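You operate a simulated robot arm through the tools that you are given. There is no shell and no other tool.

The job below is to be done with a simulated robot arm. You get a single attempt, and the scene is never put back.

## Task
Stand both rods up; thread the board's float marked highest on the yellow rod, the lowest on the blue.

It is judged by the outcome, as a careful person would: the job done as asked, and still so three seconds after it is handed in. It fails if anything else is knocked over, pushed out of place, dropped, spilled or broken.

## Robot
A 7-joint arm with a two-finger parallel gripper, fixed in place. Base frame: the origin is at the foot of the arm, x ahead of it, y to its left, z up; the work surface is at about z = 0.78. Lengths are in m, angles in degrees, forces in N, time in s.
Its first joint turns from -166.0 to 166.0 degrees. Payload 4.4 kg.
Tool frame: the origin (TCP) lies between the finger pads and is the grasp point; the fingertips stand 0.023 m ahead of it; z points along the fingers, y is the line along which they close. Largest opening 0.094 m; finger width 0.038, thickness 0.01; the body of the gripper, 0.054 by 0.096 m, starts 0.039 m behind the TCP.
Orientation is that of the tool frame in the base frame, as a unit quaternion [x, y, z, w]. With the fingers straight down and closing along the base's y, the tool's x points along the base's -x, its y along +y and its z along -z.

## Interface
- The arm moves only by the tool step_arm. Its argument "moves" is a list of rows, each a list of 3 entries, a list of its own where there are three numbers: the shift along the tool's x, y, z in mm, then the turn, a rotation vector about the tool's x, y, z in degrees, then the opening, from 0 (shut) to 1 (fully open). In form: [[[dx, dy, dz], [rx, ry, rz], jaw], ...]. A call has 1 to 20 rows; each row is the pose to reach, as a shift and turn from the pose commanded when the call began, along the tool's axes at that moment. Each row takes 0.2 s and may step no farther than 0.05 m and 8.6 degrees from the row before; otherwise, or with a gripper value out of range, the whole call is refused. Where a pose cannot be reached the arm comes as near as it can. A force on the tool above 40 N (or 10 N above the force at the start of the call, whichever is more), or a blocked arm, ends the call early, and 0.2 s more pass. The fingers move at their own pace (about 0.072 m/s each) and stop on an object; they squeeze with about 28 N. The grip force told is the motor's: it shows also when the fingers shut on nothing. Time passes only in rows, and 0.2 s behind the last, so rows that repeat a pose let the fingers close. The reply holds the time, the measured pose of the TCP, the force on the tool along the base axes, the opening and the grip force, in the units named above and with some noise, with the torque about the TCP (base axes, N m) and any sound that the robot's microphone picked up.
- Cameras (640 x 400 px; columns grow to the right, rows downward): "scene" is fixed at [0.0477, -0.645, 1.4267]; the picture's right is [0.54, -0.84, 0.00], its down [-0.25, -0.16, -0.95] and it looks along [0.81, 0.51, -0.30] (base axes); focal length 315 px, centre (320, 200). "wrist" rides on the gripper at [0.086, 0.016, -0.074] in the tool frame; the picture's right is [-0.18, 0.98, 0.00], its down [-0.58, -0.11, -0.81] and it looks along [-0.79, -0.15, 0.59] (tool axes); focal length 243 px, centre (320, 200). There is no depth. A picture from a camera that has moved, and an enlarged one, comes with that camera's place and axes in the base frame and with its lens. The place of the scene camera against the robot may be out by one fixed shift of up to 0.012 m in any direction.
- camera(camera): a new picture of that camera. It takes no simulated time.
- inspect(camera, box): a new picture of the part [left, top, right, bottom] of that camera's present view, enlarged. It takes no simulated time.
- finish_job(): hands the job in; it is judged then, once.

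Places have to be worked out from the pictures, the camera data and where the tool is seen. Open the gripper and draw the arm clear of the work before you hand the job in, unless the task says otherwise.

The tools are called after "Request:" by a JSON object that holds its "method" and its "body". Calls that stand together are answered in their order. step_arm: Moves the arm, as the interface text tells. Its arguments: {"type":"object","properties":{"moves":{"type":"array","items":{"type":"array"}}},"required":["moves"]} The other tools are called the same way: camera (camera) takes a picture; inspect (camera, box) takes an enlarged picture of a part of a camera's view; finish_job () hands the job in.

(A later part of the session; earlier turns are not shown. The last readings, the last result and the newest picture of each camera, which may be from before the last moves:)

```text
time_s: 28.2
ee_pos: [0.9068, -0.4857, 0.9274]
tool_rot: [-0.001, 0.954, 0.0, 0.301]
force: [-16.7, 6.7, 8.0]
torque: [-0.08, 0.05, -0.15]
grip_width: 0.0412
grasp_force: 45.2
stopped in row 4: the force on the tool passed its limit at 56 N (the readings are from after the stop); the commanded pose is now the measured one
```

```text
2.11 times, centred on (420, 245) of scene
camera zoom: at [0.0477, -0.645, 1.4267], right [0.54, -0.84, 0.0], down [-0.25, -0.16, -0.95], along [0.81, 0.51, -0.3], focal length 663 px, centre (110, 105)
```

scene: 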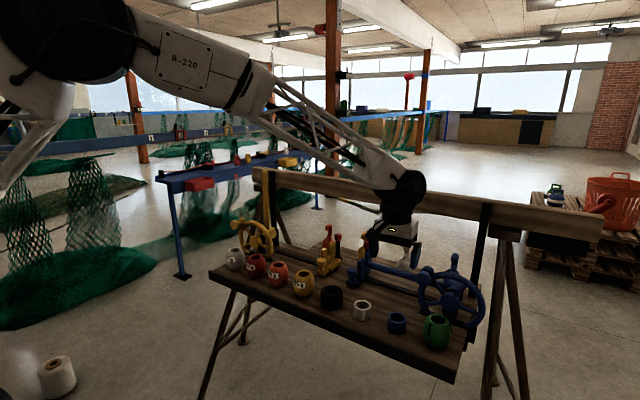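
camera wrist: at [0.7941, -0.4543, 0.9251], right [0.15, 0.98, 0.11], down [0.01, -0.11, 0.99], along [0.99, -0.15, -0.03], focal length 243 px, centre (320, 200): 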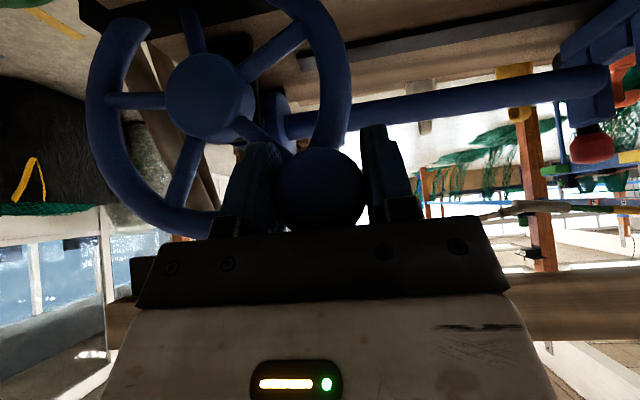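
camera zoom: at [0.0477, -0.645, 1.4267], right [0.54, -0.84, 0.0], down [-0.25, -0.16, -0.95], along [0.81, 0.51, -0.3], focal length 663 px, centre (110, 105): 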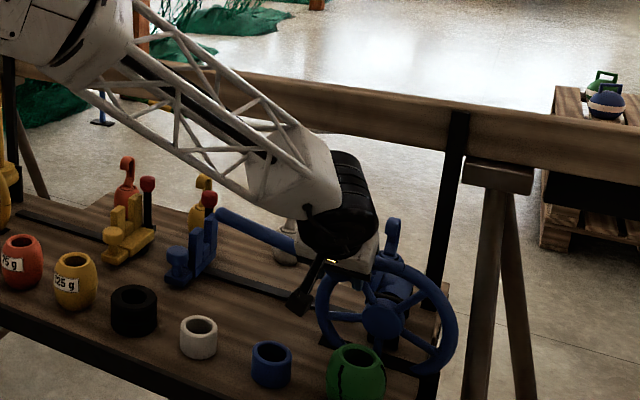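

The turn stopped on a force spike after about 9°. I look closely at the latch/rod tip and the gripper to see what is catching.

Request:
{"method": "inspect", "body": {"camera": "scene", "box": [380, 220, 450, 264]}}

Request:
{"method": "inspect", "body": {"camera": "scene", "box": [440, 230, 540, 292]}}

Request:
{"method": "camera", "body": {"camera": "wrist"}}

Request:
{"method": "camera", "body": {"camera": "scene"}}

```text
9.09 times, centred on (415, 242) of scene
camera zoom: at [0.0477, -0.645, 1.4267], right [0.54, -0.84, 0.0], down [-0.25, -0.16, -0.95], along [0.81, 0.51, -0.3], focal length 2864 px, centre (-544, -182)
```

zoom: 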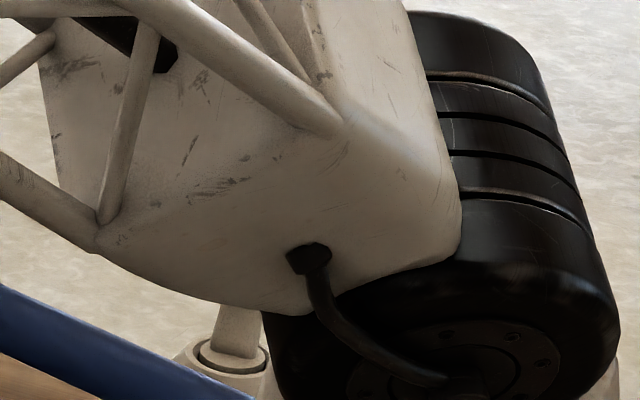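

```text
6.40 times, centred on (490, 261) of scene
camera zoom: at [0.0477, -0.645, 1.4267], right [0.54, -0.84, 0.0], down [-0.25, -0.16, -0.95], along [0.81, 0.51, -0.3], focal length 2016 px, centre (-768, -190)
```

zoom: 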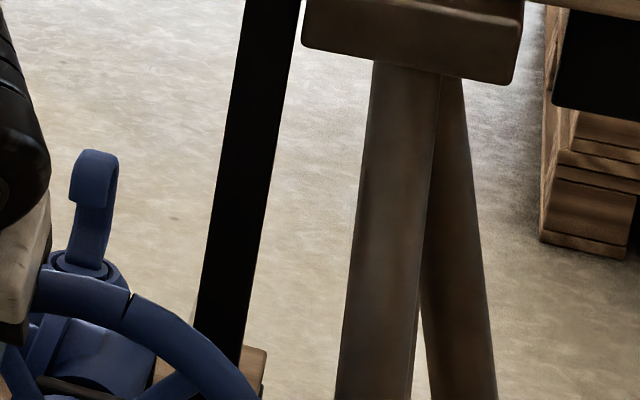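

```text
taken
camera wrist: at [0.7941, -0.4699, 0.9383], right [0.15, 0.98, 0.11], down [0.01, -0.11, 0.99], along [0.99, -0.15, -0.03], focal length 243 px, centre (320, 200)
```

wrist: 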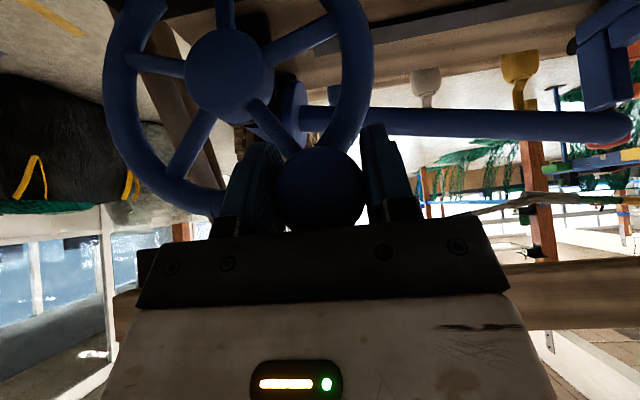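

```text
taken
```

scene: 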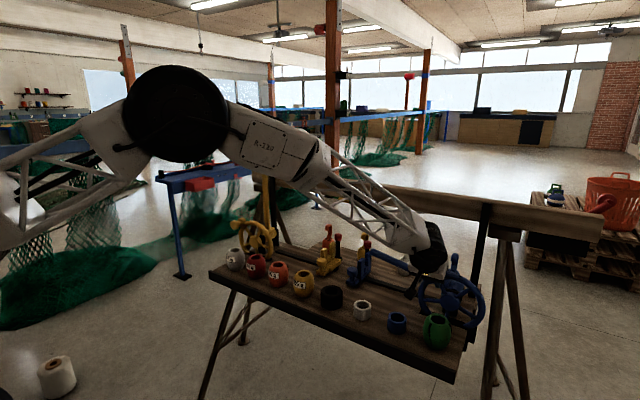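

I zoom into the gripper region of the wrist view to check whether fingers touch the rim.

Request:
{"method": "inspect", "body": {"camera": "wrist", "box": [200, 90, 440, 240]}}

Request:
{"method": "inspect", "body": {"camera": "scene", "box": [400, 215, 500, 345]}}

```text
2.67 times, centred on (320, 165) of wrist
camera zoom: at [0.7941, -0.4699, 0.9383], right [0.15, 0.98, 0.11], down [0.01, -0.11, 0.99], along [0.99, -0.15, -0.03], focal length 647 px, centre (320, 293)
```

zoom: 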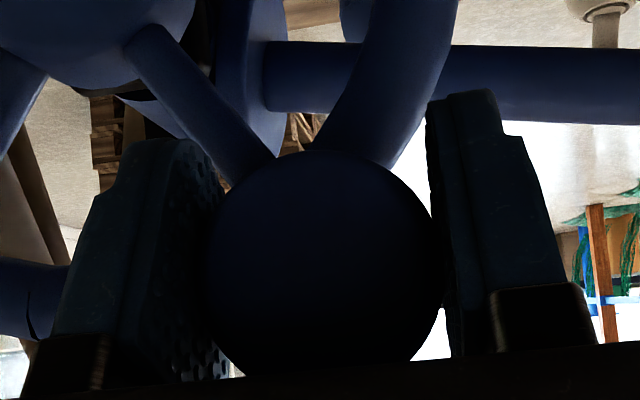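

```text
3.08 times, centred on (450, 280) of scene
camera zoom: at [0.0477, -0.645, 1.4267], right [0.54, -0.84, 0.0], down [-0.25, -0.16, -0.95], along [0.81, 0.51, -0.3], focal length 969 px, centre (-80, -46)
```

zoom: 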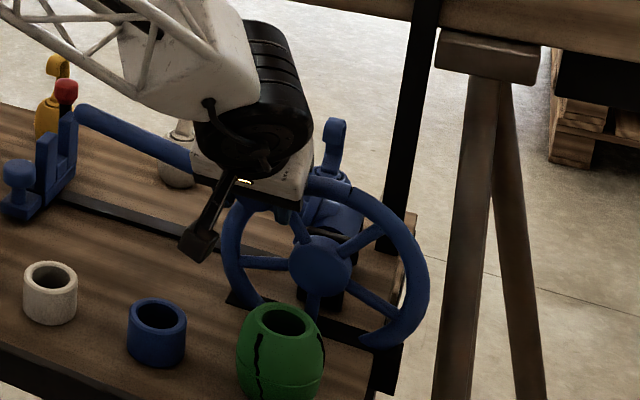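

The residual force points mostly backward in x, suggesting the clamp/tilt was binding against the knob's collar. I loosen the fingers to a loose cage around the knob, back off 5 mm, and will push with the finger instead of clamping.

Request:
{"method": "step_arm", "body": {"moves": [[[0, 0, 0], [0, 0, 0], 0.5], [[0, 0, 0], [0, 0, 0], 0.56], [[4.1, 0, -2.9], [0, 0, 0], 0.56], [[4.1, 0, -2.9], [0, 0, 0], 0.56]]}}

Request:
{"method": "inspect", "body": {"camera": "wrist", "box": [100, 0, 500, 240]}}

```text
time_s: 29.2
ee_pos: [0.9015, -0.4854, 0.9264]
tool_rot: [-0.001, 0.954, 0.0, 0.299]
force: [-0.3, -0.2, -0.4]
torque: [0.0, 0.0, -0.02]
grip_width: 0.0524
grasp_force: 0.0
```

```text
1.60 times, centred on (300, 120) of wrist
camera zoom: at [0.7894, -0.4698, 0.9372], right [0.15, 0.98, 0.11], down [0.01, -0.11, 0.99], along [0.99, -0.15, -0.03], focal length 388 px, centre (352, 328)
```

zoom: 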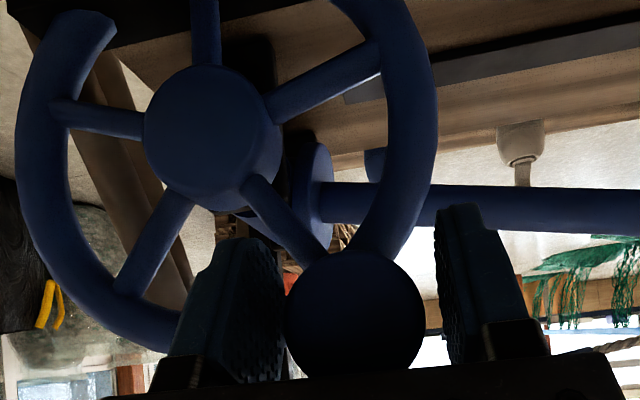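

Forces are now zero and the wheel holds position by friction. I push the knob along its arc with the loose cage, a short piece first.

Request:
{"method": "step_arm", "body": {"moves": [[[-1, -6, -1.5], [0, 0, 0], 0.56], [[-2.6, -13.4, -3.7], [0, 0, 0], 0.56], [[-4.5, -19.7, -6.5], [0, 0, 0], 0.56], [[-6.2, -26.2, -8.8], [0, 0, 0], 0.56], [[-7.6, -33, -10.9], [0, 0, 0], 0.56]]}}

Request:
{"method": "inspect", "body": {"camera": "wrist", "box": [100, 0, 500, 240]}}

Request:
{"method": "inspect", "body": {"camera": "scene", "box": [340, 150, 520, 330]}}

```text
time_s: 30.4
ee_pos: [0.9018, -0.5193, 0.9417]
tool_rot: [0.0, 0.954, 0.001, 0.3]
force: [1.3, 7.0, 2.6]
torque: [0.07, -0.02, 0.02]
grip_width: 0.0559
grasp_force: 3.7
```

```text
1.60 times, centred on (300, 120) of wrist
camera zoom: at [0.7888, -0.5028, 0.9517], right [0.15, 0.98, 0.11], down [0.02, -0.11, 0.99], along [0.99, -0.15, -0.03], focal length 388 px, centre (352, 328)
```

zoom: 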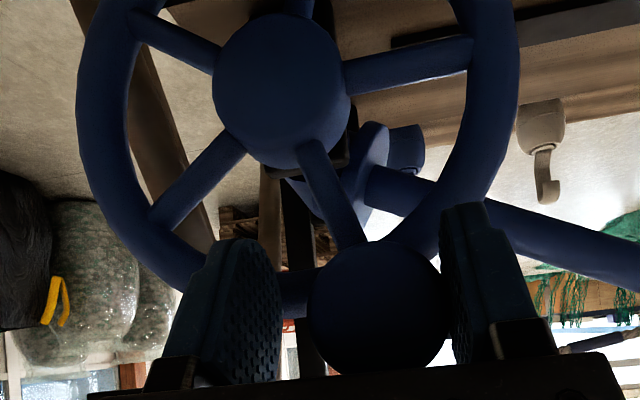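

```text
2.22 times, centred on (430, 240) of scene
camera zoom: at [0.0477, -0.645, 1.4267], right [0.54, -0.84, 0.0], down [-0.25, -0.16, -0.95], along [0.81, 0.51, -0.3], focal length 700 px, centre (76, 111)
```

zoom: 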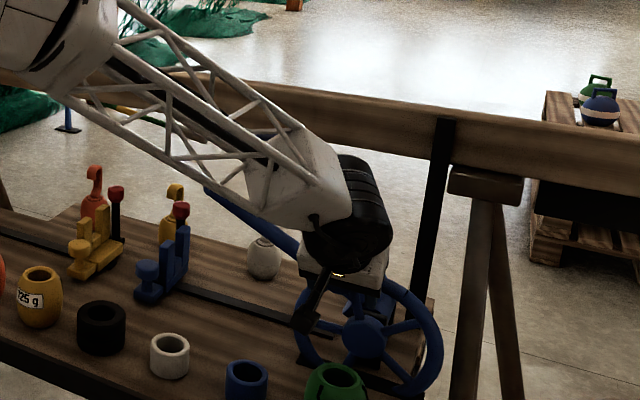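

Pushing works with about 7 N. I continue along the arc.

Request:
{"method": "step_arm", "body": {"moves": [[[-1.1, -6.9, -1.6], [0, 0, 0], 0.56], [[-2, -13.9, -2.8], [0, 0, 0], 0.56], [[-2.5, -21, -3.6], [0, 0, 0], 0.56], [[-2.8, -28.1, -4], [0, 0, 0], 0.56], [[-2.8, -35.3, -4], [0, 0, 0], 0.56], [[-2.5, -42.4, -3.6], [0, 0, 0], 0.56], [[-2, -49.5, -2.8], [0, 0, 0], 0.56], [[-1.1, -56.5, -1.6], [0, 0, 0], 0.56], [[0, -63.4, 0], [0, 0, 0], 0.56], [[1.4, -70.2, 2], [0, 0, 0], 0.56], [[3.1, -76.7, 4.4], [0, 0, 0], 0.56]]}}

Request:
{"method": "inspect", "body": {"camera": "wrist", "box": [100, 0, 500, 240]}}

Request:
{"method": "inspect", "body": {"camera": "scene", "box": [340, 150, 520, 330]}}

```text
time_s: 32.8
ee_pos: [0.9028, -0.595, 0.9343]
tool_rot: [-0.001, 0.954, 0.001, 0.3]
force: [1.1, 4.6, 0.6]
torque: [-0.02, 0.01, 0.02]
grip_width: 0.0542
grasp_force: 1.5
```

```text
1.60 times, centred on (300, 120) of wrist
camera zoom: at [0.7894, -0.5789, 0.9446], right [0.15, 0.98, 0.11], down [0.02, -0.11, 0.99], along [0.99, -0.15, -0.03], focal length 388 px, centre (352, 328)
```

zoom: 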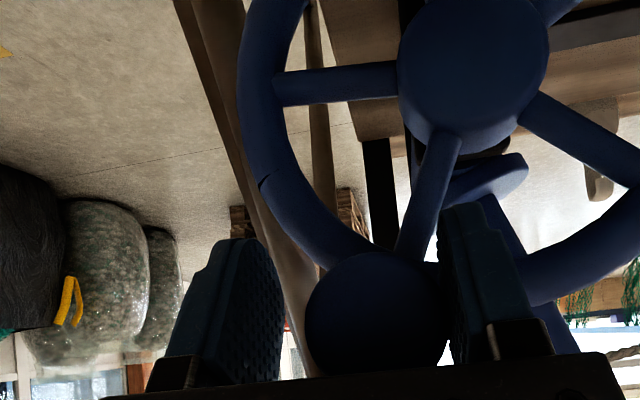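

```text
2.22 times, centred on (430, 240) of scene
camera zoom: at [0.0477, -0.645, 1.4267], right [0.54, -0.84, 0.0], down [-0.25, -0.16, -0.95], along [0.81, 0.51, -0.3], focal length 700 px, centre (76, 111)
```

zoom: 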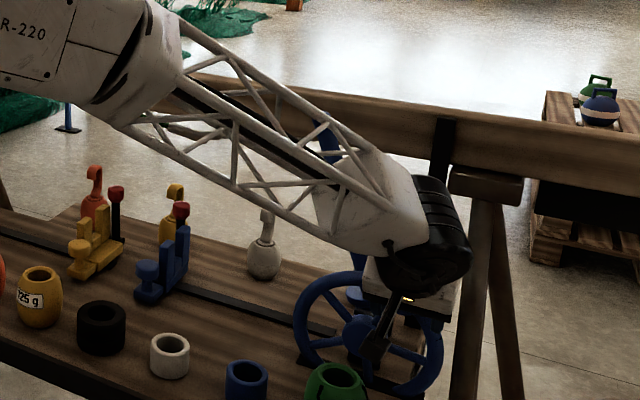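

Rod is ~70° up. I continue to near vertical in small steps.

Request:
{"method": "step_arm", "body": {"moves": [[[2, -6.4, 2.8], [0, 0, 0], 0.56], [[4.1, -12.4, 5.9], [0, 0, 0], 0.56], [[6.5, -18.2, 9.3], [0, 0, 0], 0.56], [[8.5, -22.4, 12.1], [0, 0, 0], 0.56]]}}

Request:
{"method": "inspect", "body": {"camera": "wrist", "box": [100, 0, 500, 240]}}

Request:
{"method": "inspect", "body": {"camera": "scene", "box": [340, 150, 520, 330]}}

```text
time_s: 33.8
ee_pos: [0.9036, -0.6176, 0.9215]
tool_rot: [0.0, 0.954, 0.002, 0.3]
force: [-0.1, -0.2, -0.6]
torque: [0.01, 0.04, -0.01]
grip_width: 0.0526
grasp_force: 0.1
```

```text
1.60 times, centred on (300, 120) of wrist
camera zoom: at [0.7897, -0.6022, 0.9308], right [0.15, 0.98, 0.11], down [0.01, -0.11, 0.99], along [0.99, -0.15, -0.03], focal length 388 px, centre (352, 328)
```

zoom: 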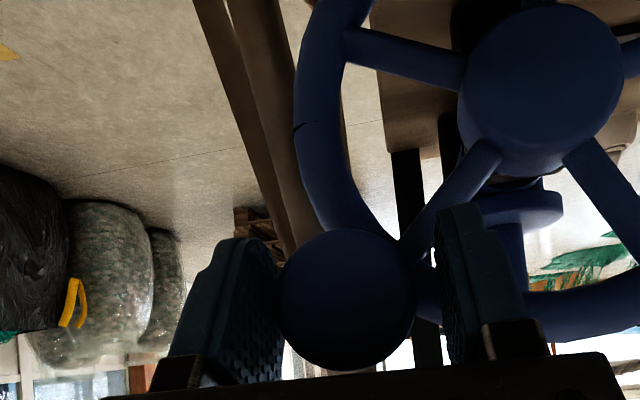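

```text
2.22 times, centred on (430, 240) of scene
camera zoom: at [0.0477, -0.645, 1.4267], right [0.54, -0.84, 0.0], down [-0.25, -0.16, -0.95], along [0.81, 0.51, -0.3], focal length 700 px, centre (76, 111)
```

zoom: 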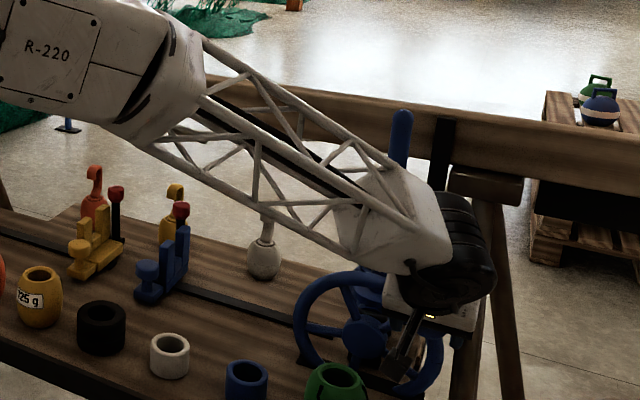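

The knob has moved on to the far finger on its own near vertical (like yellow). I move the cage a bit further to see if it stops by itself.

Request:
{"method": "step_arm", "body": {"moves": [[[1.5, -3, 2], [0, 0, 0], 0.56], [[3, -6, 4], [0, 0, 0], 0.56], [[3, -6, 4], [0, 0, 0], 0.56], [[3, -6, 4], [0, 0, 0], 0.56]]}}

Request:
{"method": "inspect", "body": {"camera": "wrist", "box": [100, 0, 500, 240]}}

Request:
{"method": "inspect", "body": {"camera": "scene", "box": [340, 150, 520, 330]}}

```text
time_s: 34.8
ee_pos: [0.9027, -0.624, 0.9151]
tool_rot: [0.0, 0.954, 0.001, 0.3]
force: [-0.4, 0.9, -1.0]
torque: [0.0, 0.0, 0.03]
grip_width: 0.053
grasp_force: 0.0
```

```text
1.60 times, centred on (300, 120) of wrist
camera zoom: at [0.7891, -0.6078, 0.9261], right [0.15, 0.98, 0.11], down [0.01, -0.11, 0.99], along [0.99, -0.15, -0.03], focal length 388 px, centre (352, 328)
```

zoom: 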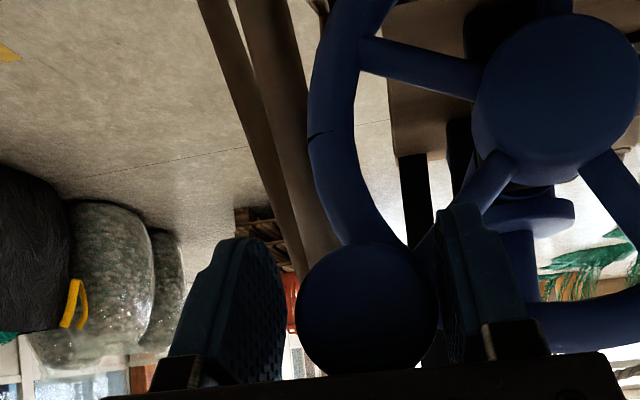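

```text
2.22 times, centred on (430, 240) of scene
camera zoom: at [0.0477, -0.645, 1.4267], right [0.54, -0.84, 0.0], down [-0.25, -0.16, -0.95], along [0.81, 0.51, -0.3], focal length 700 px, centre (76, 111)
```

zoom: 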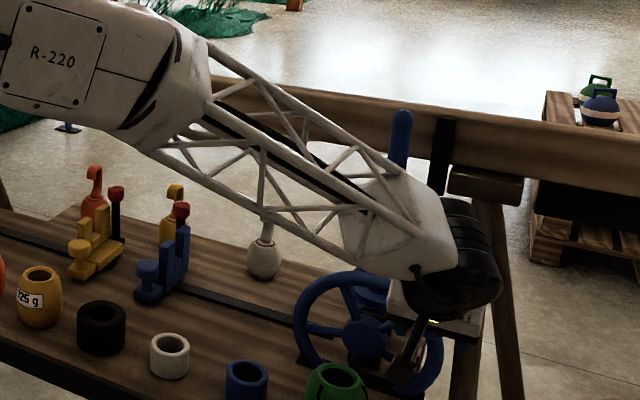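

The blue knob stayed where it was: it rests at its stop too. I open and back straight out.

Request:
{"method": "step_arm", "body": {"moves": [[[0, 0, 0], [0, 0, 0], 1], [[0, 0, 0], [0, 0, 0], 1], [[20, 0, -14], [0, 0, 0], 1], [[50, 0, -40], [0, 0, 0], 1], [[75, 10, -75], [0, 0, 0], 1], [[95, 30, -110], [0, 0, 0], 1], [[105, 60, -140], [0, 0, 0], 1]]}}

Request:
{"method": "camera", "body": {"camera": "scene"}}

Request:
{"method": "camera", "body": {"camera": "wrist"}}

```text
time_s: 36.4
ee_pos: [0.7354, -0.5622, 0.9694]
tool_rot: [0.0, 0.954, 0.002, 0.3]
force: [-0.1, 0.1, -0.1]
torque: [-0.01, -0.03, -0.01]
grip_width: 0.094
grasp_force: 0.1
```

```text
taken
```

scene: 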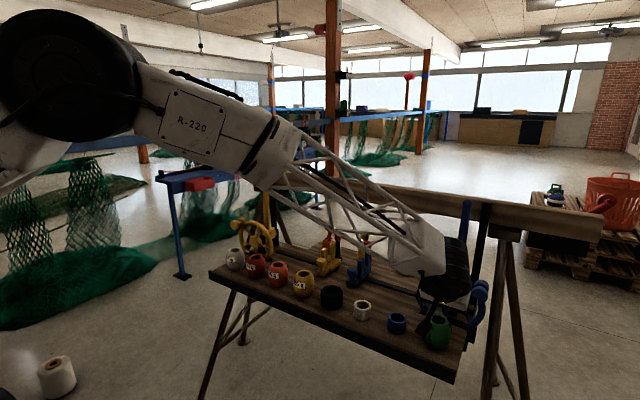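

```text
taken
camera wrist: at [0.6221, -0.5462, 0.9807], right [0.15, 0.98, 0.11], down [0.02, -0.11, 0.99], along [0.99, -0.15, -0.03], focal length 243 px, centre (320, 200)
```

wrist: 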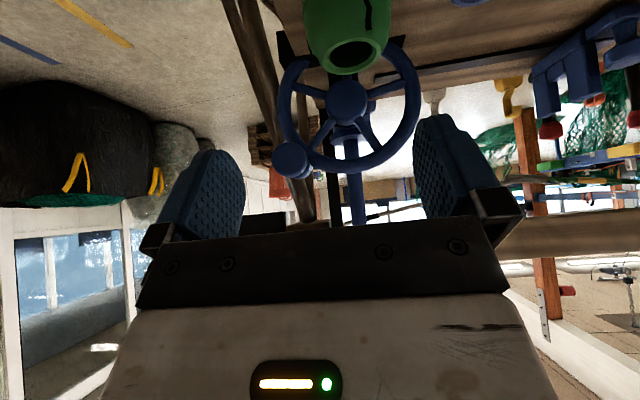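

Both rods stand. Now I need precise positions of the upright rods, so I raise the arm and return the tool to straight down to view the blue rod tip from above.

Request:
{"method": "step_arm", "body": {"moves": [[[-27, 2, -39], [0, 5, 0], 1], [[-54, 4, -78], [0, 10, 0], 1], [[-81, 6, -117], [0, 15, 0], 1], [[-108, 8, -156], [0, 20, 0], 1], [[-135, 10, -195], [0, 25, 0], 1], [[-162, 12, -234], [0, 30, 0], 1], [[-189, 14, -273], [0, 35, 0], 1], [[-207, 17, -320], [0, 35, 0], 1]]}}

Request:
{"method": "camera", "body": {"camera": "wrist"}}

Request:
{"method": "inspect", "body": {"camera": "wrist", "box": [220, 60, 420, 230]}}

Request:
{"method": "camera", "body": {"camera": "scene"}}

```text
refused: row 8 steps farther than a row can; nothing moved
```

```text
taken
camera wrist: at [0.6221, -0.5462, 0.9807], right [0.15, 0.98, 0.11], down [0.02, -0.11, 0.99], along [0.99, -0.15, -0.03], focal length 243 px, centre (320, 200)
```

wrist: 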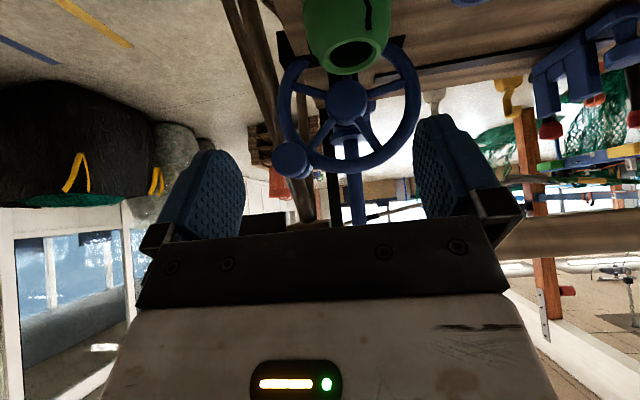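

```text
2.35 times, centred on (320, 145) of wrist
camera zoom: at [0.6221, -0.5462, 0.9807], right [0.15, 0.98, 0.11], down [0.02, -0.11, 0.99], along [0.99, -0.15, -0.03], focal length 571 px, centre (320, 329)
```

zoom: 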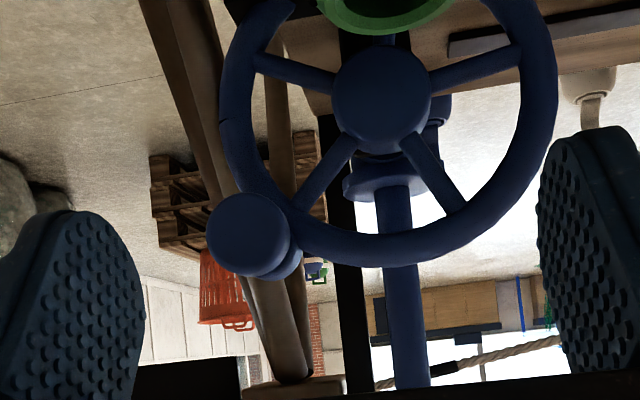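

```text
taken
```

scene: 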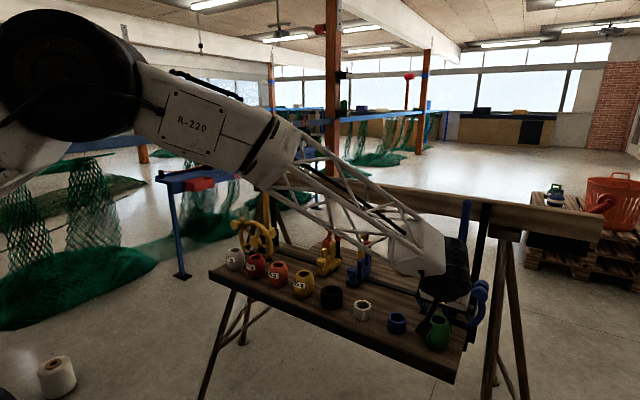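

Row refused, nothing moved, but this view is useful: the blue rod leans only ~2° past vertical, passing y≈-0.544 at z 0.88 and -0.548 at z 1.01. I resend the raise with smaller steps.

Request:
{"method": "step_arm", "body": {"moves": [[[-27, 2, -39], [0, 5, 0], 1], [[-54, 4, -78], [0, 10, 0], 1], [[-81, 6, -117], [0, 15, 0], 1], [[-108, 8, -156], [0, 20, 0], 1], [[-135, 10, -195], [0, 25, 0], 1], [[-162, 12, -234], [0, 30, 0], 1], [[-189, 14, -273], [0, 35, 0], 1], [[-207, 17, -310], [0, 35, 0], 1]]}}

Request:
{"method": "camera", "body": {"camera": "wrist"}}

Request:
{"method": "inspect", "body": {"camera": "wrist", "box": [220, 60, 420, 230]}}

Request:
{"method": "inspect", "body": {"camera": "scene", "box": [420, 180, 520, 340]}}

```text
time_s: 38.2
ee_pos: [0.7278, -0.5485, 1.3415]
tool_rot: [0.0, 1.0, 0.002, -0.002]
force: [-0.3, -0.1, -0.7]
torque: [-0.01, -0.01, 0.01]
grip_width: 0.0941
grasp_force: 0.2
```

```text
taken
camera wrist: at [0.6418, -0.5343, 1.4152], right [0.18, 0.98, 0.0], down [0.58, -0.11, 0.8], along [0.79, -0.15, -0.59], focal length 243 px, centre (320, 200)
```

wrist: 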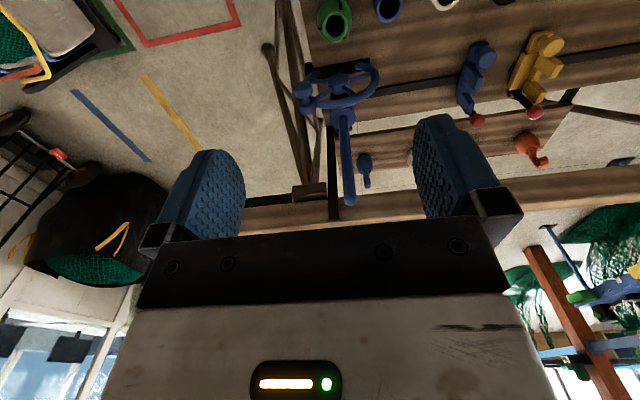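

```text
2.35 times, centred on (320, 145) of wrist
camera zoom: at [0.6418, -0.5343, 1.4152], right [0.18, 0.98, 0.0], down [0.58, -0.11, 0.8], along [0.79, -0.15, -0.59], focal length 571 px, centre (320, 329)
```

zoom: 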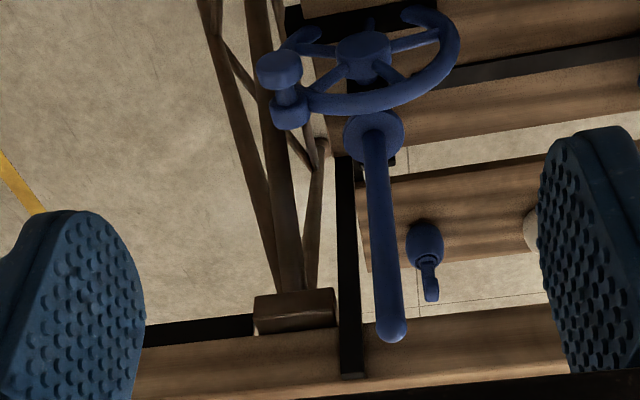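

```text
2.50 times, centred on (470, 260) of scene
camera zoom: at [0.0477, -0.645, 1.4267], right [0.54, -0.84, 0.0], down [-0.25, -0.16, -0.95], along [0.81, 0.51, -0.3], focal length 788 px, centre (-55, 50)
```

zoom: 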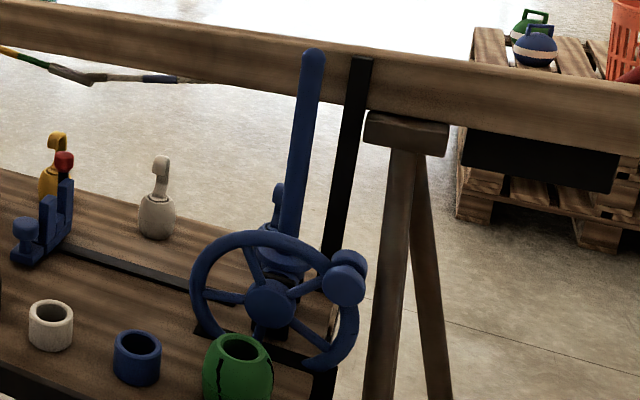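

Blue tip centre projects near y≈-0.547, z≈1.14 if x≈1.02. I want x more exactly, so I take a second view from closer above.

Request:
{"method": "step_arm", "body": {"moves": [[[-40, 0, 4], [0, 0, 0], 1], [[-80, 0, 8], [0, 0, 0], 1], [[-120, 0, 12], [0, 0, 0], 1], [[-158, 0, 15], [0, 0, 0], 1], [[-158, 0, 15], [0, 0, 0], 1]]}}

Request:
{"method": "camera", "body": {"camera": "wrist"}}

Request:
{"method": "inspect", "body": {"camera": "wrist", "box": [220, 60, 420, 230]}}

```text
time_s: 39.4
ee_pos: [0.8884, -0.5475, 1.3267]
tool_rot: [0.001, 1.0, 0.0, -0.002]
force: [-0.2, -0.3, 0.3]
torque: [-0.05, 0.03, -0.03]
grip_width: 0.0941
grasp_force: 0.1
```

```text
taken
camera wrist: at [0.8023, -0.5326, 1.4], right [0.18, 0.98, 0.0], down [0.58, -0.11, 0.81], along [0.79, -0.15, -0.59], focal length 243 px, centre (320, 200)
```

wrist: 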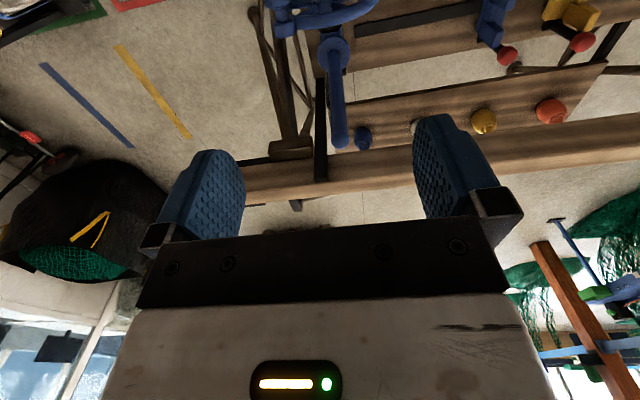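

```text
2.35 times, centred on (320, 145) of wrist
camera zoom: at [0.8023, -0.5326, 1.4], right [0.18, 0.98, 0.0], down [0.58, -0.11, 0.81], along [0.79, -0.15, -0.59], focal length 571 px, centre (320, 329)
```

zoom: 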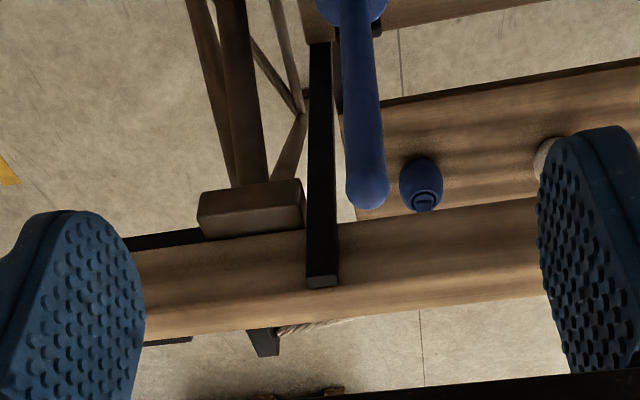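

Triangulating gives the blue tip centre at (1.0245, -0.547, 1.136), rod radius ~13 mm, essentially vertical. The float must be held with a forward tilt of about 50° so the protruding rod clears the gripper body, so I test that this pose is reachable above the blue rod, empty.

Request:
{"method": "step_arm", "body": {"moves": [[[0, 0, 0], [0, -8.4, 0], 1], [[-5, 0, 0], [0, -16.8, 0], 1], [[-10, 0, 10], [0, -25.2, 0], 1], [[-20, 0, 20], [0, -33.6, 0], 1], [[-40, 0, 35], [0, -42, 0], 1], [[-65, 0, 55], [0, -50, 0], 1], [[-95, 0, 80], [0, -50, 0], 1], [[-129, 0, 97], [0, -50, 0], 1], [[-129, 0, 97], [0, -50, 0], 1]]}}

Request:
{"method": "camera", "body": {"camera": "wrist"}}

Request:
{"method": "camera", "body": {"camera": "scene"}}

```text
time_s: 41.4
ee_pos: [1.0142, -0.5476, 1.2306]
tool_rot: [0.001, 0.906, 0.0, 0.423]
force: [0.9, -0.7, -0.5]
torque: [-0.01, 0.0, 0.0]
grip_width: 0.094
grasp_force: 0.0
```

```text
taken
camera wrist: at [0.9017, -0.5318, 1.2119], right [0.12, 0.98, 0.14], down [-0.24, -0.11, 0.96], along [0.96, -0.15, 0.23], focal length 243 px, centre (320, 200)
```

wrist: 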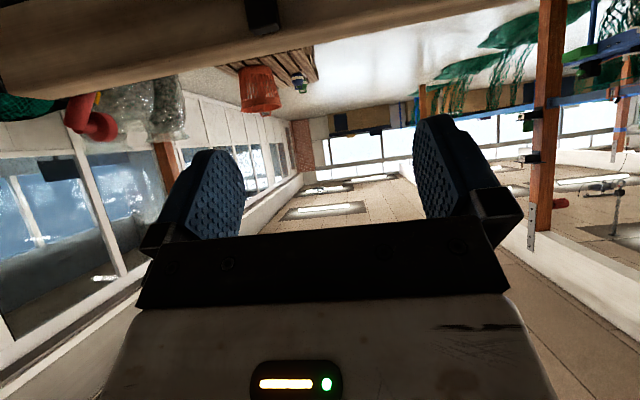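

```text
taken
```

scene: 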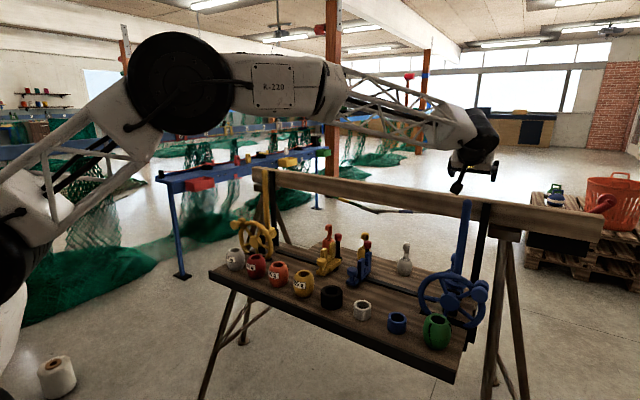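

The 50° pose is reached above the blue rod (δx ≈ 10 mm behind the axis). I test the descent with the open gripper straddling the rod, to make sure the low end is reachable too.

Request:
{"method": "step_arm", "body": {"moves": [[[30.6, 0, 25.7], [0, 0, 0], 1], [[61.2, 0, 51.4], [0, 0, 0], 1], [[91.8, 0, 77.1], [0, 0, 0], 1], [[122.4, 0, 102.8], [0, 0, 0], 1], [[153, 0, 128.5], [0, 0, 0], 1], [[183.6, 0, 154.2], [0, 0, 0], 1], [[200, 0, 168], [0, 0, 0], 1], [[200, 0, 168], [0, 0, 0], 1]]}}

Request:
{"method": "inspect", "body": {"camera": "scene", "box": [400, 180, 540, 330]}}

Request:
{"method": "camera", "body": {"camera": "wrist"}}

```text
time_s: 43.2
ee_pos: [1.0145, -0.5471, 0.9692]
tool_rot: [0.001, 0.907, 0.0, 0.422]
force: [-0.3, 0.3, 0.0]
torque: [0.0, -0.03, 0.04]
grip_width: 0.0942
grasp_force: 0.1
```

```text
2.67 times, centred on (470, 255) of scene
camera zoom: at [0.0477, -0.645, 1.4267], right [0.54, -0.84, 0.0], down [-0.25, -0.16, -0.95], along [0.81, 0.51, -0.3], focal length 840 px, centre (-80, 53)
```

zoom: 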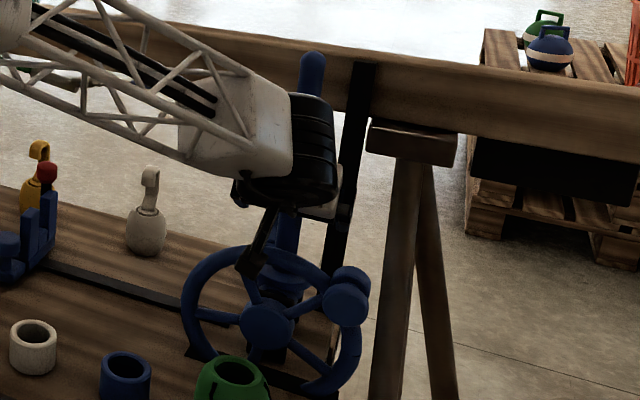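

```text
taken
camera wrist: at [0.9023, -0.5309, 0.9504], right [0.12, 0.98, 0.14], down [-0.24, -0.11, 0.96], along [0.96, -0.15, 0.23], focal length 243 px, centre (320, 200)
```

wrist: 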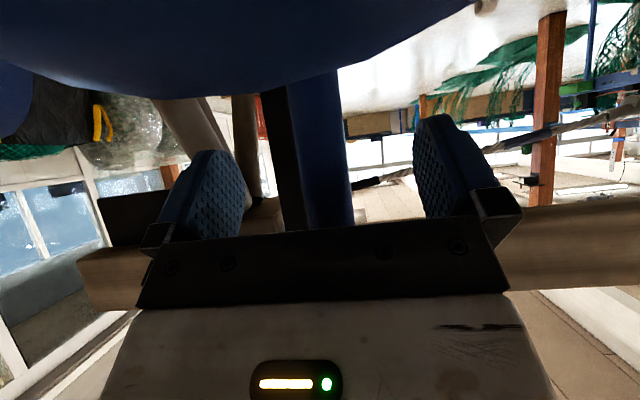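

The low pose is reachable with zero contact force and the rod is well centred between the fingers. I withdraw straight up, then back, to fetch the 45 g float.

Request:
{"method": "step_arm", "body": {"moves": [[[-33.7, 0, -28.3], [0, 0, 0], 1], [[-67.4, 0, -56.6], [0, 0, 0], 1], [[-101.1, 0, -84.9], [0, 0, 0], 1], [[-134.8, 0, -113.2], [0, 0, 0], 1], [[-168.5, 0, -141.5], [0, 0, 0], 1], [[-202.2, 0, -169.8], [0, 0, 0], 1], [[-215, 0, -181], [0, 0, 0], 1], [[-186, 0, -215], [0, 0, 0], 1], [[-157, 0, -250], [0, 0, 0], 1], [[-128, 0, -284], [0, 0, 0], 1], [[-99, 0, -319], [0, 0, 0], 1], [[-70, 0, -353], [0, 0, 0], 1]]}}

```text
time_s: 45.8
ee_pos: [0.7907, -0.5471, 1.2462]
tool_rot: [0.0, 0.907, 0.001, 0.422]
force: [-0.1, 0.1, 0.1]
torque: [-0.02, 0.01, 0.02]
grip_width: 0.094
grasp_force: 0.0
```

Clear and at rest. I traverse left to the grey float, turning the tool straight down again for a good look.

Request:
{"method": "step_arm", "body": {"moves": [[[7.6, 40.4, 1.6], [0, 8.4, 0], 1], [[15.2, 80.8, 3.2], [0, 16.8, 0], 1], [[22.8, 121.2, 4.8], [0, 25.2, 0], 1], [[30.4, 161.6, 6.4], [0, 33.6, 0], 1], [[38, 202, 8], [0, 42, 0], 1], [[45.6, 242.4, 9.6], [0, 50, 0], 1], [[53.2, 282.8, 11.2], [0, 50, 0], 1], [[60.8, 323.2, 12.8], [0, 50, 0], 1], [[68.4, 363.6, 14.4], [0, 50, 0], 1], [[76, 404, 16], [0, 50, 0], 1], [[83.6, 444.4, 17.6], [0, 50, 0], 1], [[91.2, 484.8, 19.2], [0, 50, 0], 1], [[98.8, 525.2, 20.8], [0, 50, 0], 1], [[106.4, 565.6, 22.4], [0, 50, 0], 1], [[114, 606, 24], [0, 50, 0], 1], [[121.6, 646.4, 25.6], [0, 50, 0], 1], [[129.2, 686.8, 27.2], [0, 50, 0], 1], [[136.8, 727.2, 28.8], [0, 50, 0], 1], [[144.6, 767, 30], [0, 50, 0], 1]]}}

Request:
{"method": "camera", "body": {"camera": "wrist"}}

Request:
{"method": "inspect", "body": {"camera": "wrist", "box": [200, 20, 400, 180]}}

```text
time_s: 49.8
ee_pos: [0.7179, 0.2181, 1.1214]
tool_rot: [0.0, 1.0, 0.001, 0.0]
force: [-0.3, -0.8, -0.4]
torque: [-0.04, -0.02, 0.01]
grip_width: 0.0943
grasp_force: 0.0
```

```text
taken
camera wrist: at [0.6318, 0.2341, 1.195], right [0.18, 0.98, 0.0], down [0.58, -0.11, 0.81], along [0.79, -0.15, -0.59], focal length 243 px, centre (320, 200)
```

wrist: 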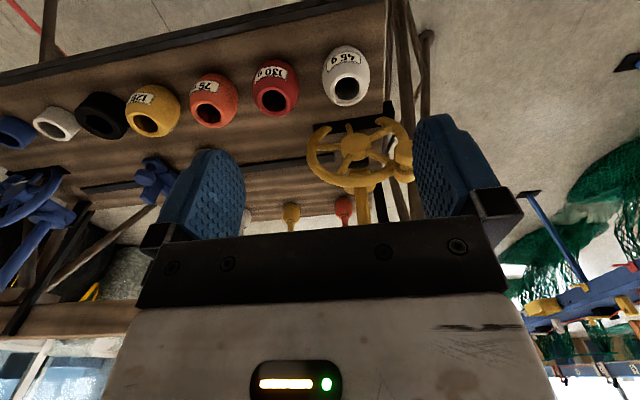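

```text
2.50 times, centred on (300, 100) of wrist
camera zoom: at [0.6318, 0.2341, 1.195], right [0.18, 0.98, 0.0], down [0.58, -0.11, 0.81], along [0.79, -0.15, -0.59], focal length 606 px, centre (370, 450)
```

zoom: 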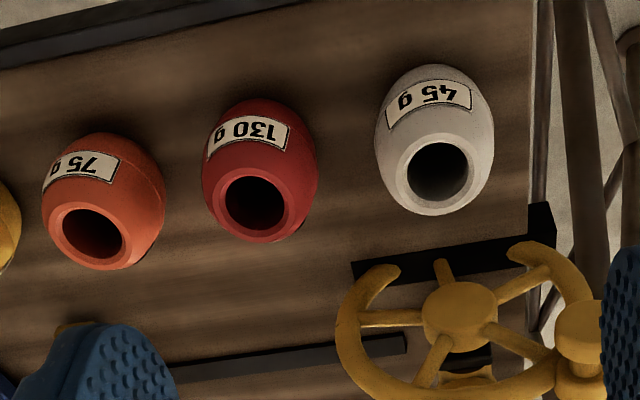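

The 45 g float's axis is at (0.822, 0.2387), red's at (0.820, 0.130). I tilt to 50° and move above the grey float.

Request:
{"method": "step_arm", "body": {"moves": [[[-16, 3.4, 20], [0, -8.4, 0], 1], [[-32, 6.8, 45], [0, -16.8, 0], 1], [[-48, 10.2, 70], [0, -25.2, 0], 1], [[-64, 13.6, 100], [0, -33.6, 0], 1], [[-80, 17, 130], [0, -42, 0], 1], [[-97, 20.4, 161], [0, -50, 0], 1], [[-97, 20.4, 161], [0, -50, 0], 1]]}}

Request:
{"method": "inspect", "body": {"camera": "scene", "box": [170, 170, 330, 300]}}

Request:
{"method": "camera", "body": {"camera": "wrist"}}

```text
time_s: 51.4
ee_pos: [0.817, 0.2404, 0.9599]
tool_rot: [0.0, 0.906, 0.001, 0.423]
force: [0.2, -0.4, 0.5]
torque: [0.01, 0.04, 0.02]
grip_width: 0.0943
grasp_force: 0.0
```

```text
3.08 times, centred on (250, 235) of scene
camera zoom: at [0.0477, -0.645, 1.4267], right [0.54, -0.84, 0.0], down [-0.25, -0.16, -0.95], along [0.81, 0.51, -0.3], focal length 969 px, centre (535, 92)
```

zoom: 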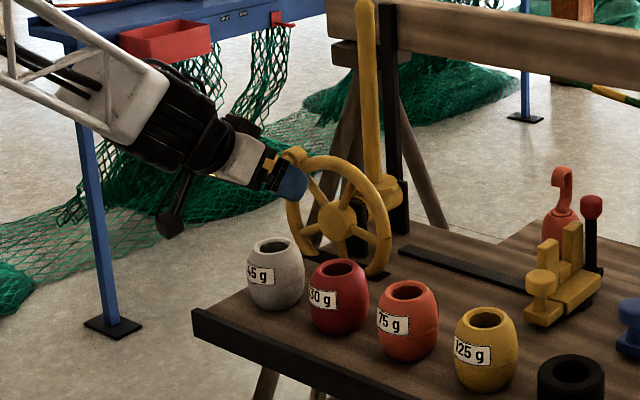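

```text
taken
camera wrist: at [0.7048, 0.2563, 0.9401], right [0.12, 0.98, 0.14], down [-0.24, -0.11, 0.96], along [0.96, -0.15, 0.23], focal length 243 px, centre (320, 200)
```

wrist: 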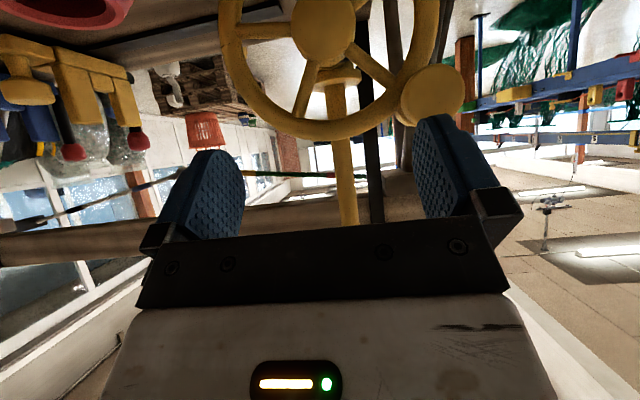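

Pose is good; the camera box stays off the table edge. I descend over the grey float and grip it.

Request:
{"method": "step_arm", "body": {"moves": [[[31.5, -0.7, 25.5], [0, 0, 0], 1], [[63, -1.4, 51], [0, 0, 0], 1], [[80, -2, 65], [0, 0, 0], 1], [[94.4, -2, 76.6], [0, 0, 0], 1], [[94.4, -2, 76.6], [0, 0, 0], 1], [[94.4, -2, 76.6], [0, 0, 0], 0.5], [[94.4, -2, 76.6], [0, 0, 0], 0.5], [[94.4, -2, 76.6], [0, 0, 0], 0.5]]}}

Request:
{"method": "inspect", "body": {"camera": "scene", "box": [170, 200, 330, 300]}}

Request:
{"method": "camera", "body": {"camera": "wrist"}}

```text
time_s: 53.2
ee_pos: [0.8153, 0.2373, 0.8395]
tool_rot: [0.001, 0.907, 0.0, 0.422]
force: [-0.2, -0.9, 0.7]
torque: [-0.12, -0.04, 0.01]
grip_width: 0.071
grasp_force: 27.8
```

```text
4.00 times, centred on (250, 250) of scene
camera zoom: at [0.0477, -0.645, 1.4267], right [0.54, -0.84, 0.0], down [-0.25, -0.16, -0.95], along [0.81, 0.51, -0.3], focal length 1260 px, centre (600, 0)
```

zoom: 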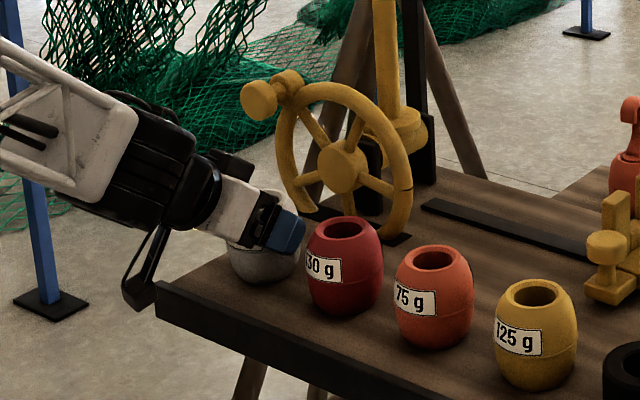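

```text
taken
camera wrist: at [0.7026, 0.2534, 0.8203], right [0.12, 0.98, 0.14], down [-0.24, -0.11, 0.96], along [0.96, -0.15, 0.23], focal length 243 px, centre (320, 200)
```

wrist: 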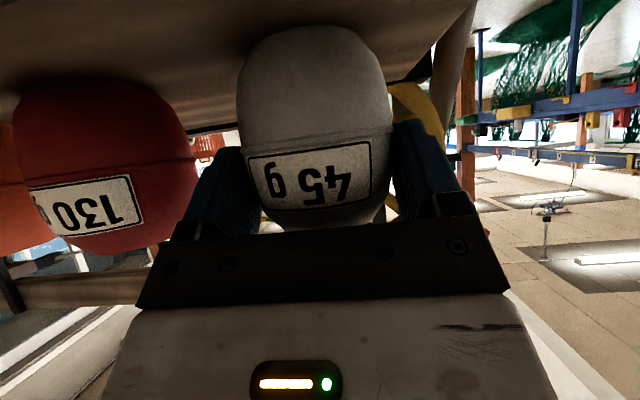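

Gripped at 71 mm with 28 N. I lift straight up and check that it is held upright.

Request:
{"method": "step_arm", "body": {"moves": [[[-7.7, 0, -6.4], [0, 0, 0], 0.5], [[-23, 0, -19.3], [0, 0, 0], 0.5], [[-46, 0, -38.6], [0, 0, 0], 0.5], [[-76.6, 0, -64.3], [0, 0, 0], 0.5], [[-107, 0, -90], [0, 0, 0], 0.5], [[-138, 0, -115.7], [0, 0, 0], 0.5], [[-168.5, 0, -141.5], [0, 0, 0], 0.5]]}}

Request:
{"method": "inspect", "body": {"camera": "scene", "box": [150, 140, 350, 300]}}

Request:
{"method": "camera", "body": {"camera": "wrist"}}

```text
time_s: 54.8
ee_pos: [0.8129, 0.2385, 1.0587]
tool_rot: [0.0, 0.907, 0.0, 0.421]
force: [-0.3, -0.2, -1.5]
torque: [-0.01, 0.01, 0.0]
grip_width: 0.0708
grasp_force: 28.2
```

```text
2.50 times, centred on (250, 220) of scene
camera zoom: at [0.0477, -0.645, 1.4267], right [0.54, -0.84, 0.0], down [-0.25, -0.16, -0.95], along [0.81, 0.51, -0.3], focal length 788 px, centre (495, 150)
```

zoom: 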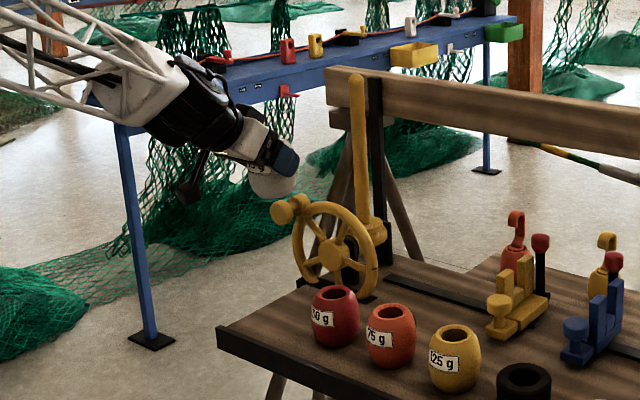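

```text
taken
camera wrist: at [0.7007, 0.2536, 1.0389], right [0.12, 0.98, 0.14], down [-0.24, -0.11, 0.96], along [0.96, -0.15, 0.22], focal length 243 px, centre (320, 200)
```

wrist: 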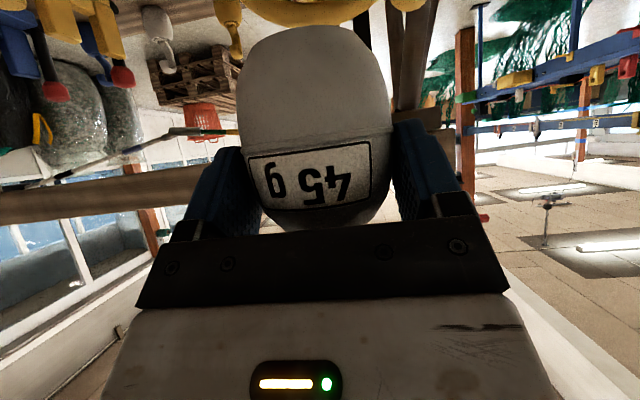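

The float is held unchanged. I raise to z≈1.25 and traverse to the blue side at constant tilt.

Request:
{"method": "step_arm", "body": {"moves": [[[-36.8, 0, -30.9], [0, 0, 0], 0.5], [[-73.6, 0, -61.8], [0, 0, 0], 0.5], [[-110.4, 0, -92.7], [0, 0, 0], 0.5], [[-147, -10, -123.5], [0, 0, 0], 0.5], [[-147, -50, -123.5], [0, 0, 0], 0.5], [[-147, -99, -123.5], [0, 0, 0], 0.5], [[-147, -148, -123.5], [0, 0, 0], 0.5], [[-147, -197, -123.5], [0, 0, 0], 0.5], [[-147, -246, -123.5], [0, 0, 0], 0.5], [[-147, -295, -123.5], [0, 0, 0], 0.5], [[-147, -344, -123.5], [0, 0, 0], 0.5], [[-147, -393, -123.5], [0, 0, 0], 0.5], [[-147, -442, -123.5], [0, 0, 0], 0.5], [[-147, -491, -123.5], [0, 0, 0], 0.5], [[-147, -540, -123.5], [0, 0, 0], 0.5], [[-147, -589, -123.5], [0, 0, 0], 0.5], [[-147, -638, -123.5], [0, 0, 0], 0.5], [[-147, -687, -123.5], [0, 0, 0], 0.5], [[-147, -736, -123.5], [0, 0, 0], 0.5], [[-147, -780, -123.5], [0, 0, 0], 0.5]]}}

Request:
{"method": "camera", "body": {"camera": "wrist"}}

Request:
{"method": "camera", "body": {"camera": "scene"}}

```text
time_s: 59.0
ee_pos: [0.8144, -0.5418, 1.2471]
tool_rot: [0.001, 0.906, 0.001, 0.422]
force: [0.3, -0.7, -0.7]
torque: [-0.02, 0.04, 0.0]
grip_width: 0.0711
grasp_force: 28.3
```

```text
taken
camera wrist: at [0.7032, -0.5256, 1.2286], right [0.12, 0.98, 0.14], down [-0.24, -0.11, 0.96], along [0.96, -0.15, 0.23], focal length 243 px, centre (320, 200)
```

wrist: 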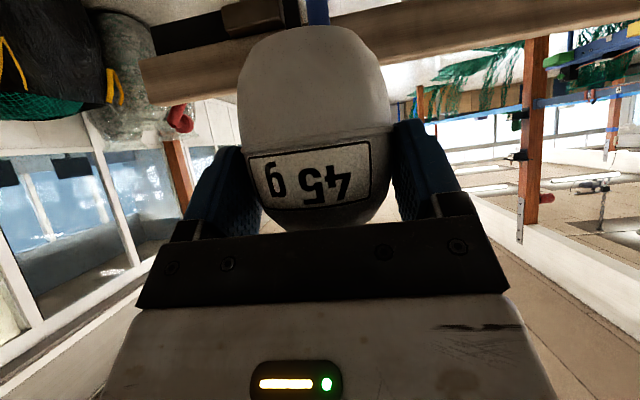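

```text
taken
```

scene: 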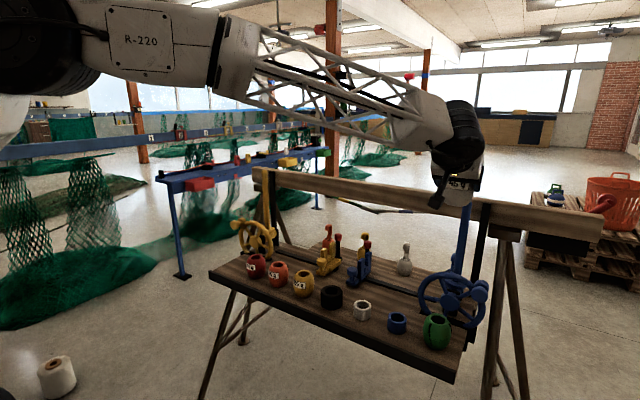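

The blue rod appears right behind the float in the wrist view. I advance above the rod and check alignment before lowering.

Request:
{"method": "step_arm", "body": {"moves": [[[-25.7, -1, 31.1], [0, 0, 0], 0.5], [[-51.4, -2, 62.2], [0, 0, 0], 0.5], [[-77.1, -3, 93.3], [0, 0, 0], 0.5], [[-102.8, -4, 124.4], [0, 0, 0], 0.5], [[-122.9, -5.2, 161.9], [0, 0, 0], 0.5], [[-122.9, -5.2, 161.9], [0, 0, 0], 0.5], [[-122.9, -5.2, 161.9], [0, 0, 0], 0.5]]}}

Request:
{"method": "inspect", "body": {"camera": "scene", "box": [410, 130, 530, 250]}}

Request:
{"method": "camera", "body": {"camera": "wrist"}}

```text
time_s: 60.6
ee_pos: [1.0189, -0.5467, 1.2392]
tool_rot: [0.0, 0.907, 0.001, 0.422]
force: [0.0, 0.5, -1.5]
torque: [0.04, 0.0, 0.0]
grip_width: 0.0711
grasp_force: 27.8
```

```text
3.33 times, centred on (470, 190) of scene
camera zoom: at [0.0477, -0.645, 1.4267], right [0.54, -0.84, 0.0], down [-0.25, -0.16, -0.95], along [0.81, 0.51, -0.3], focal length 1050 px, centre (-180, 233)
```

zoom: 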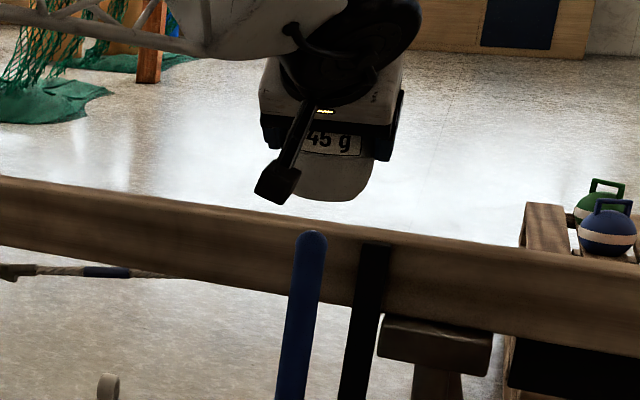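

```text
taken
camera wrist: at [0.9064, -0.5317, 1.2196], right [0.12, 0.98, 0.14], down [-0.24, -0.11, 0.96], along [0.96, -0.15, 0.23], focal length 243 px, centre (320, 200)
```

wrist: 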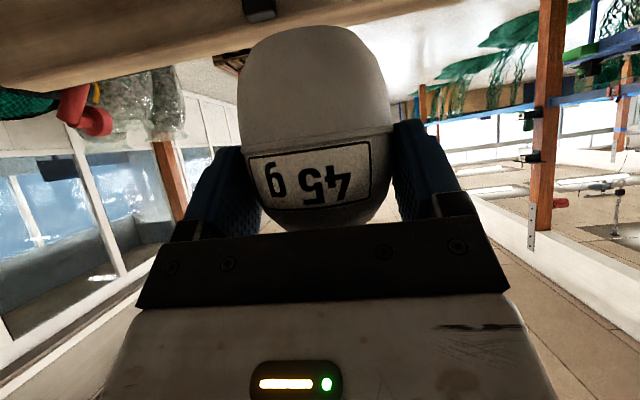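

TCP is at (1.019, -0.547), putting the float's axis within a couple of mm of my rod estimate, but the scene view hints at a small sideways offset. I enlarge to measure it.

Request:
{"method": "inspect", "body": {"camera": "scene", "box": [440, 160, 500, 210]}}

```text
8.00 times, centred on (470, 185) of scene
camera zoom: at [0.0477, -0.645, 1.4267], right [0.54, -0.84, 0.0], down [-0.25, -0.16, -0.95], along [0.81, 0.51, -0.3], focal length 2521 px, centre (-880, 320)
```

zoom: 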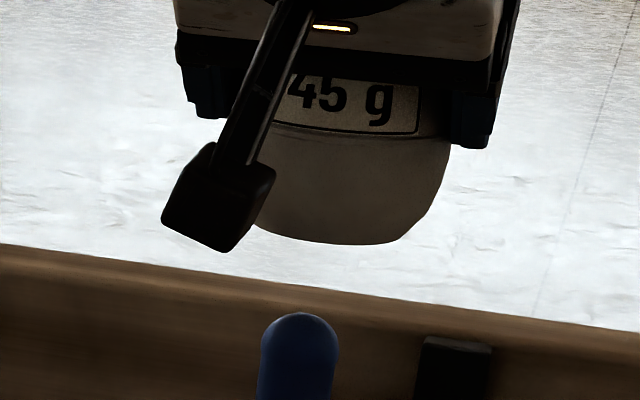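

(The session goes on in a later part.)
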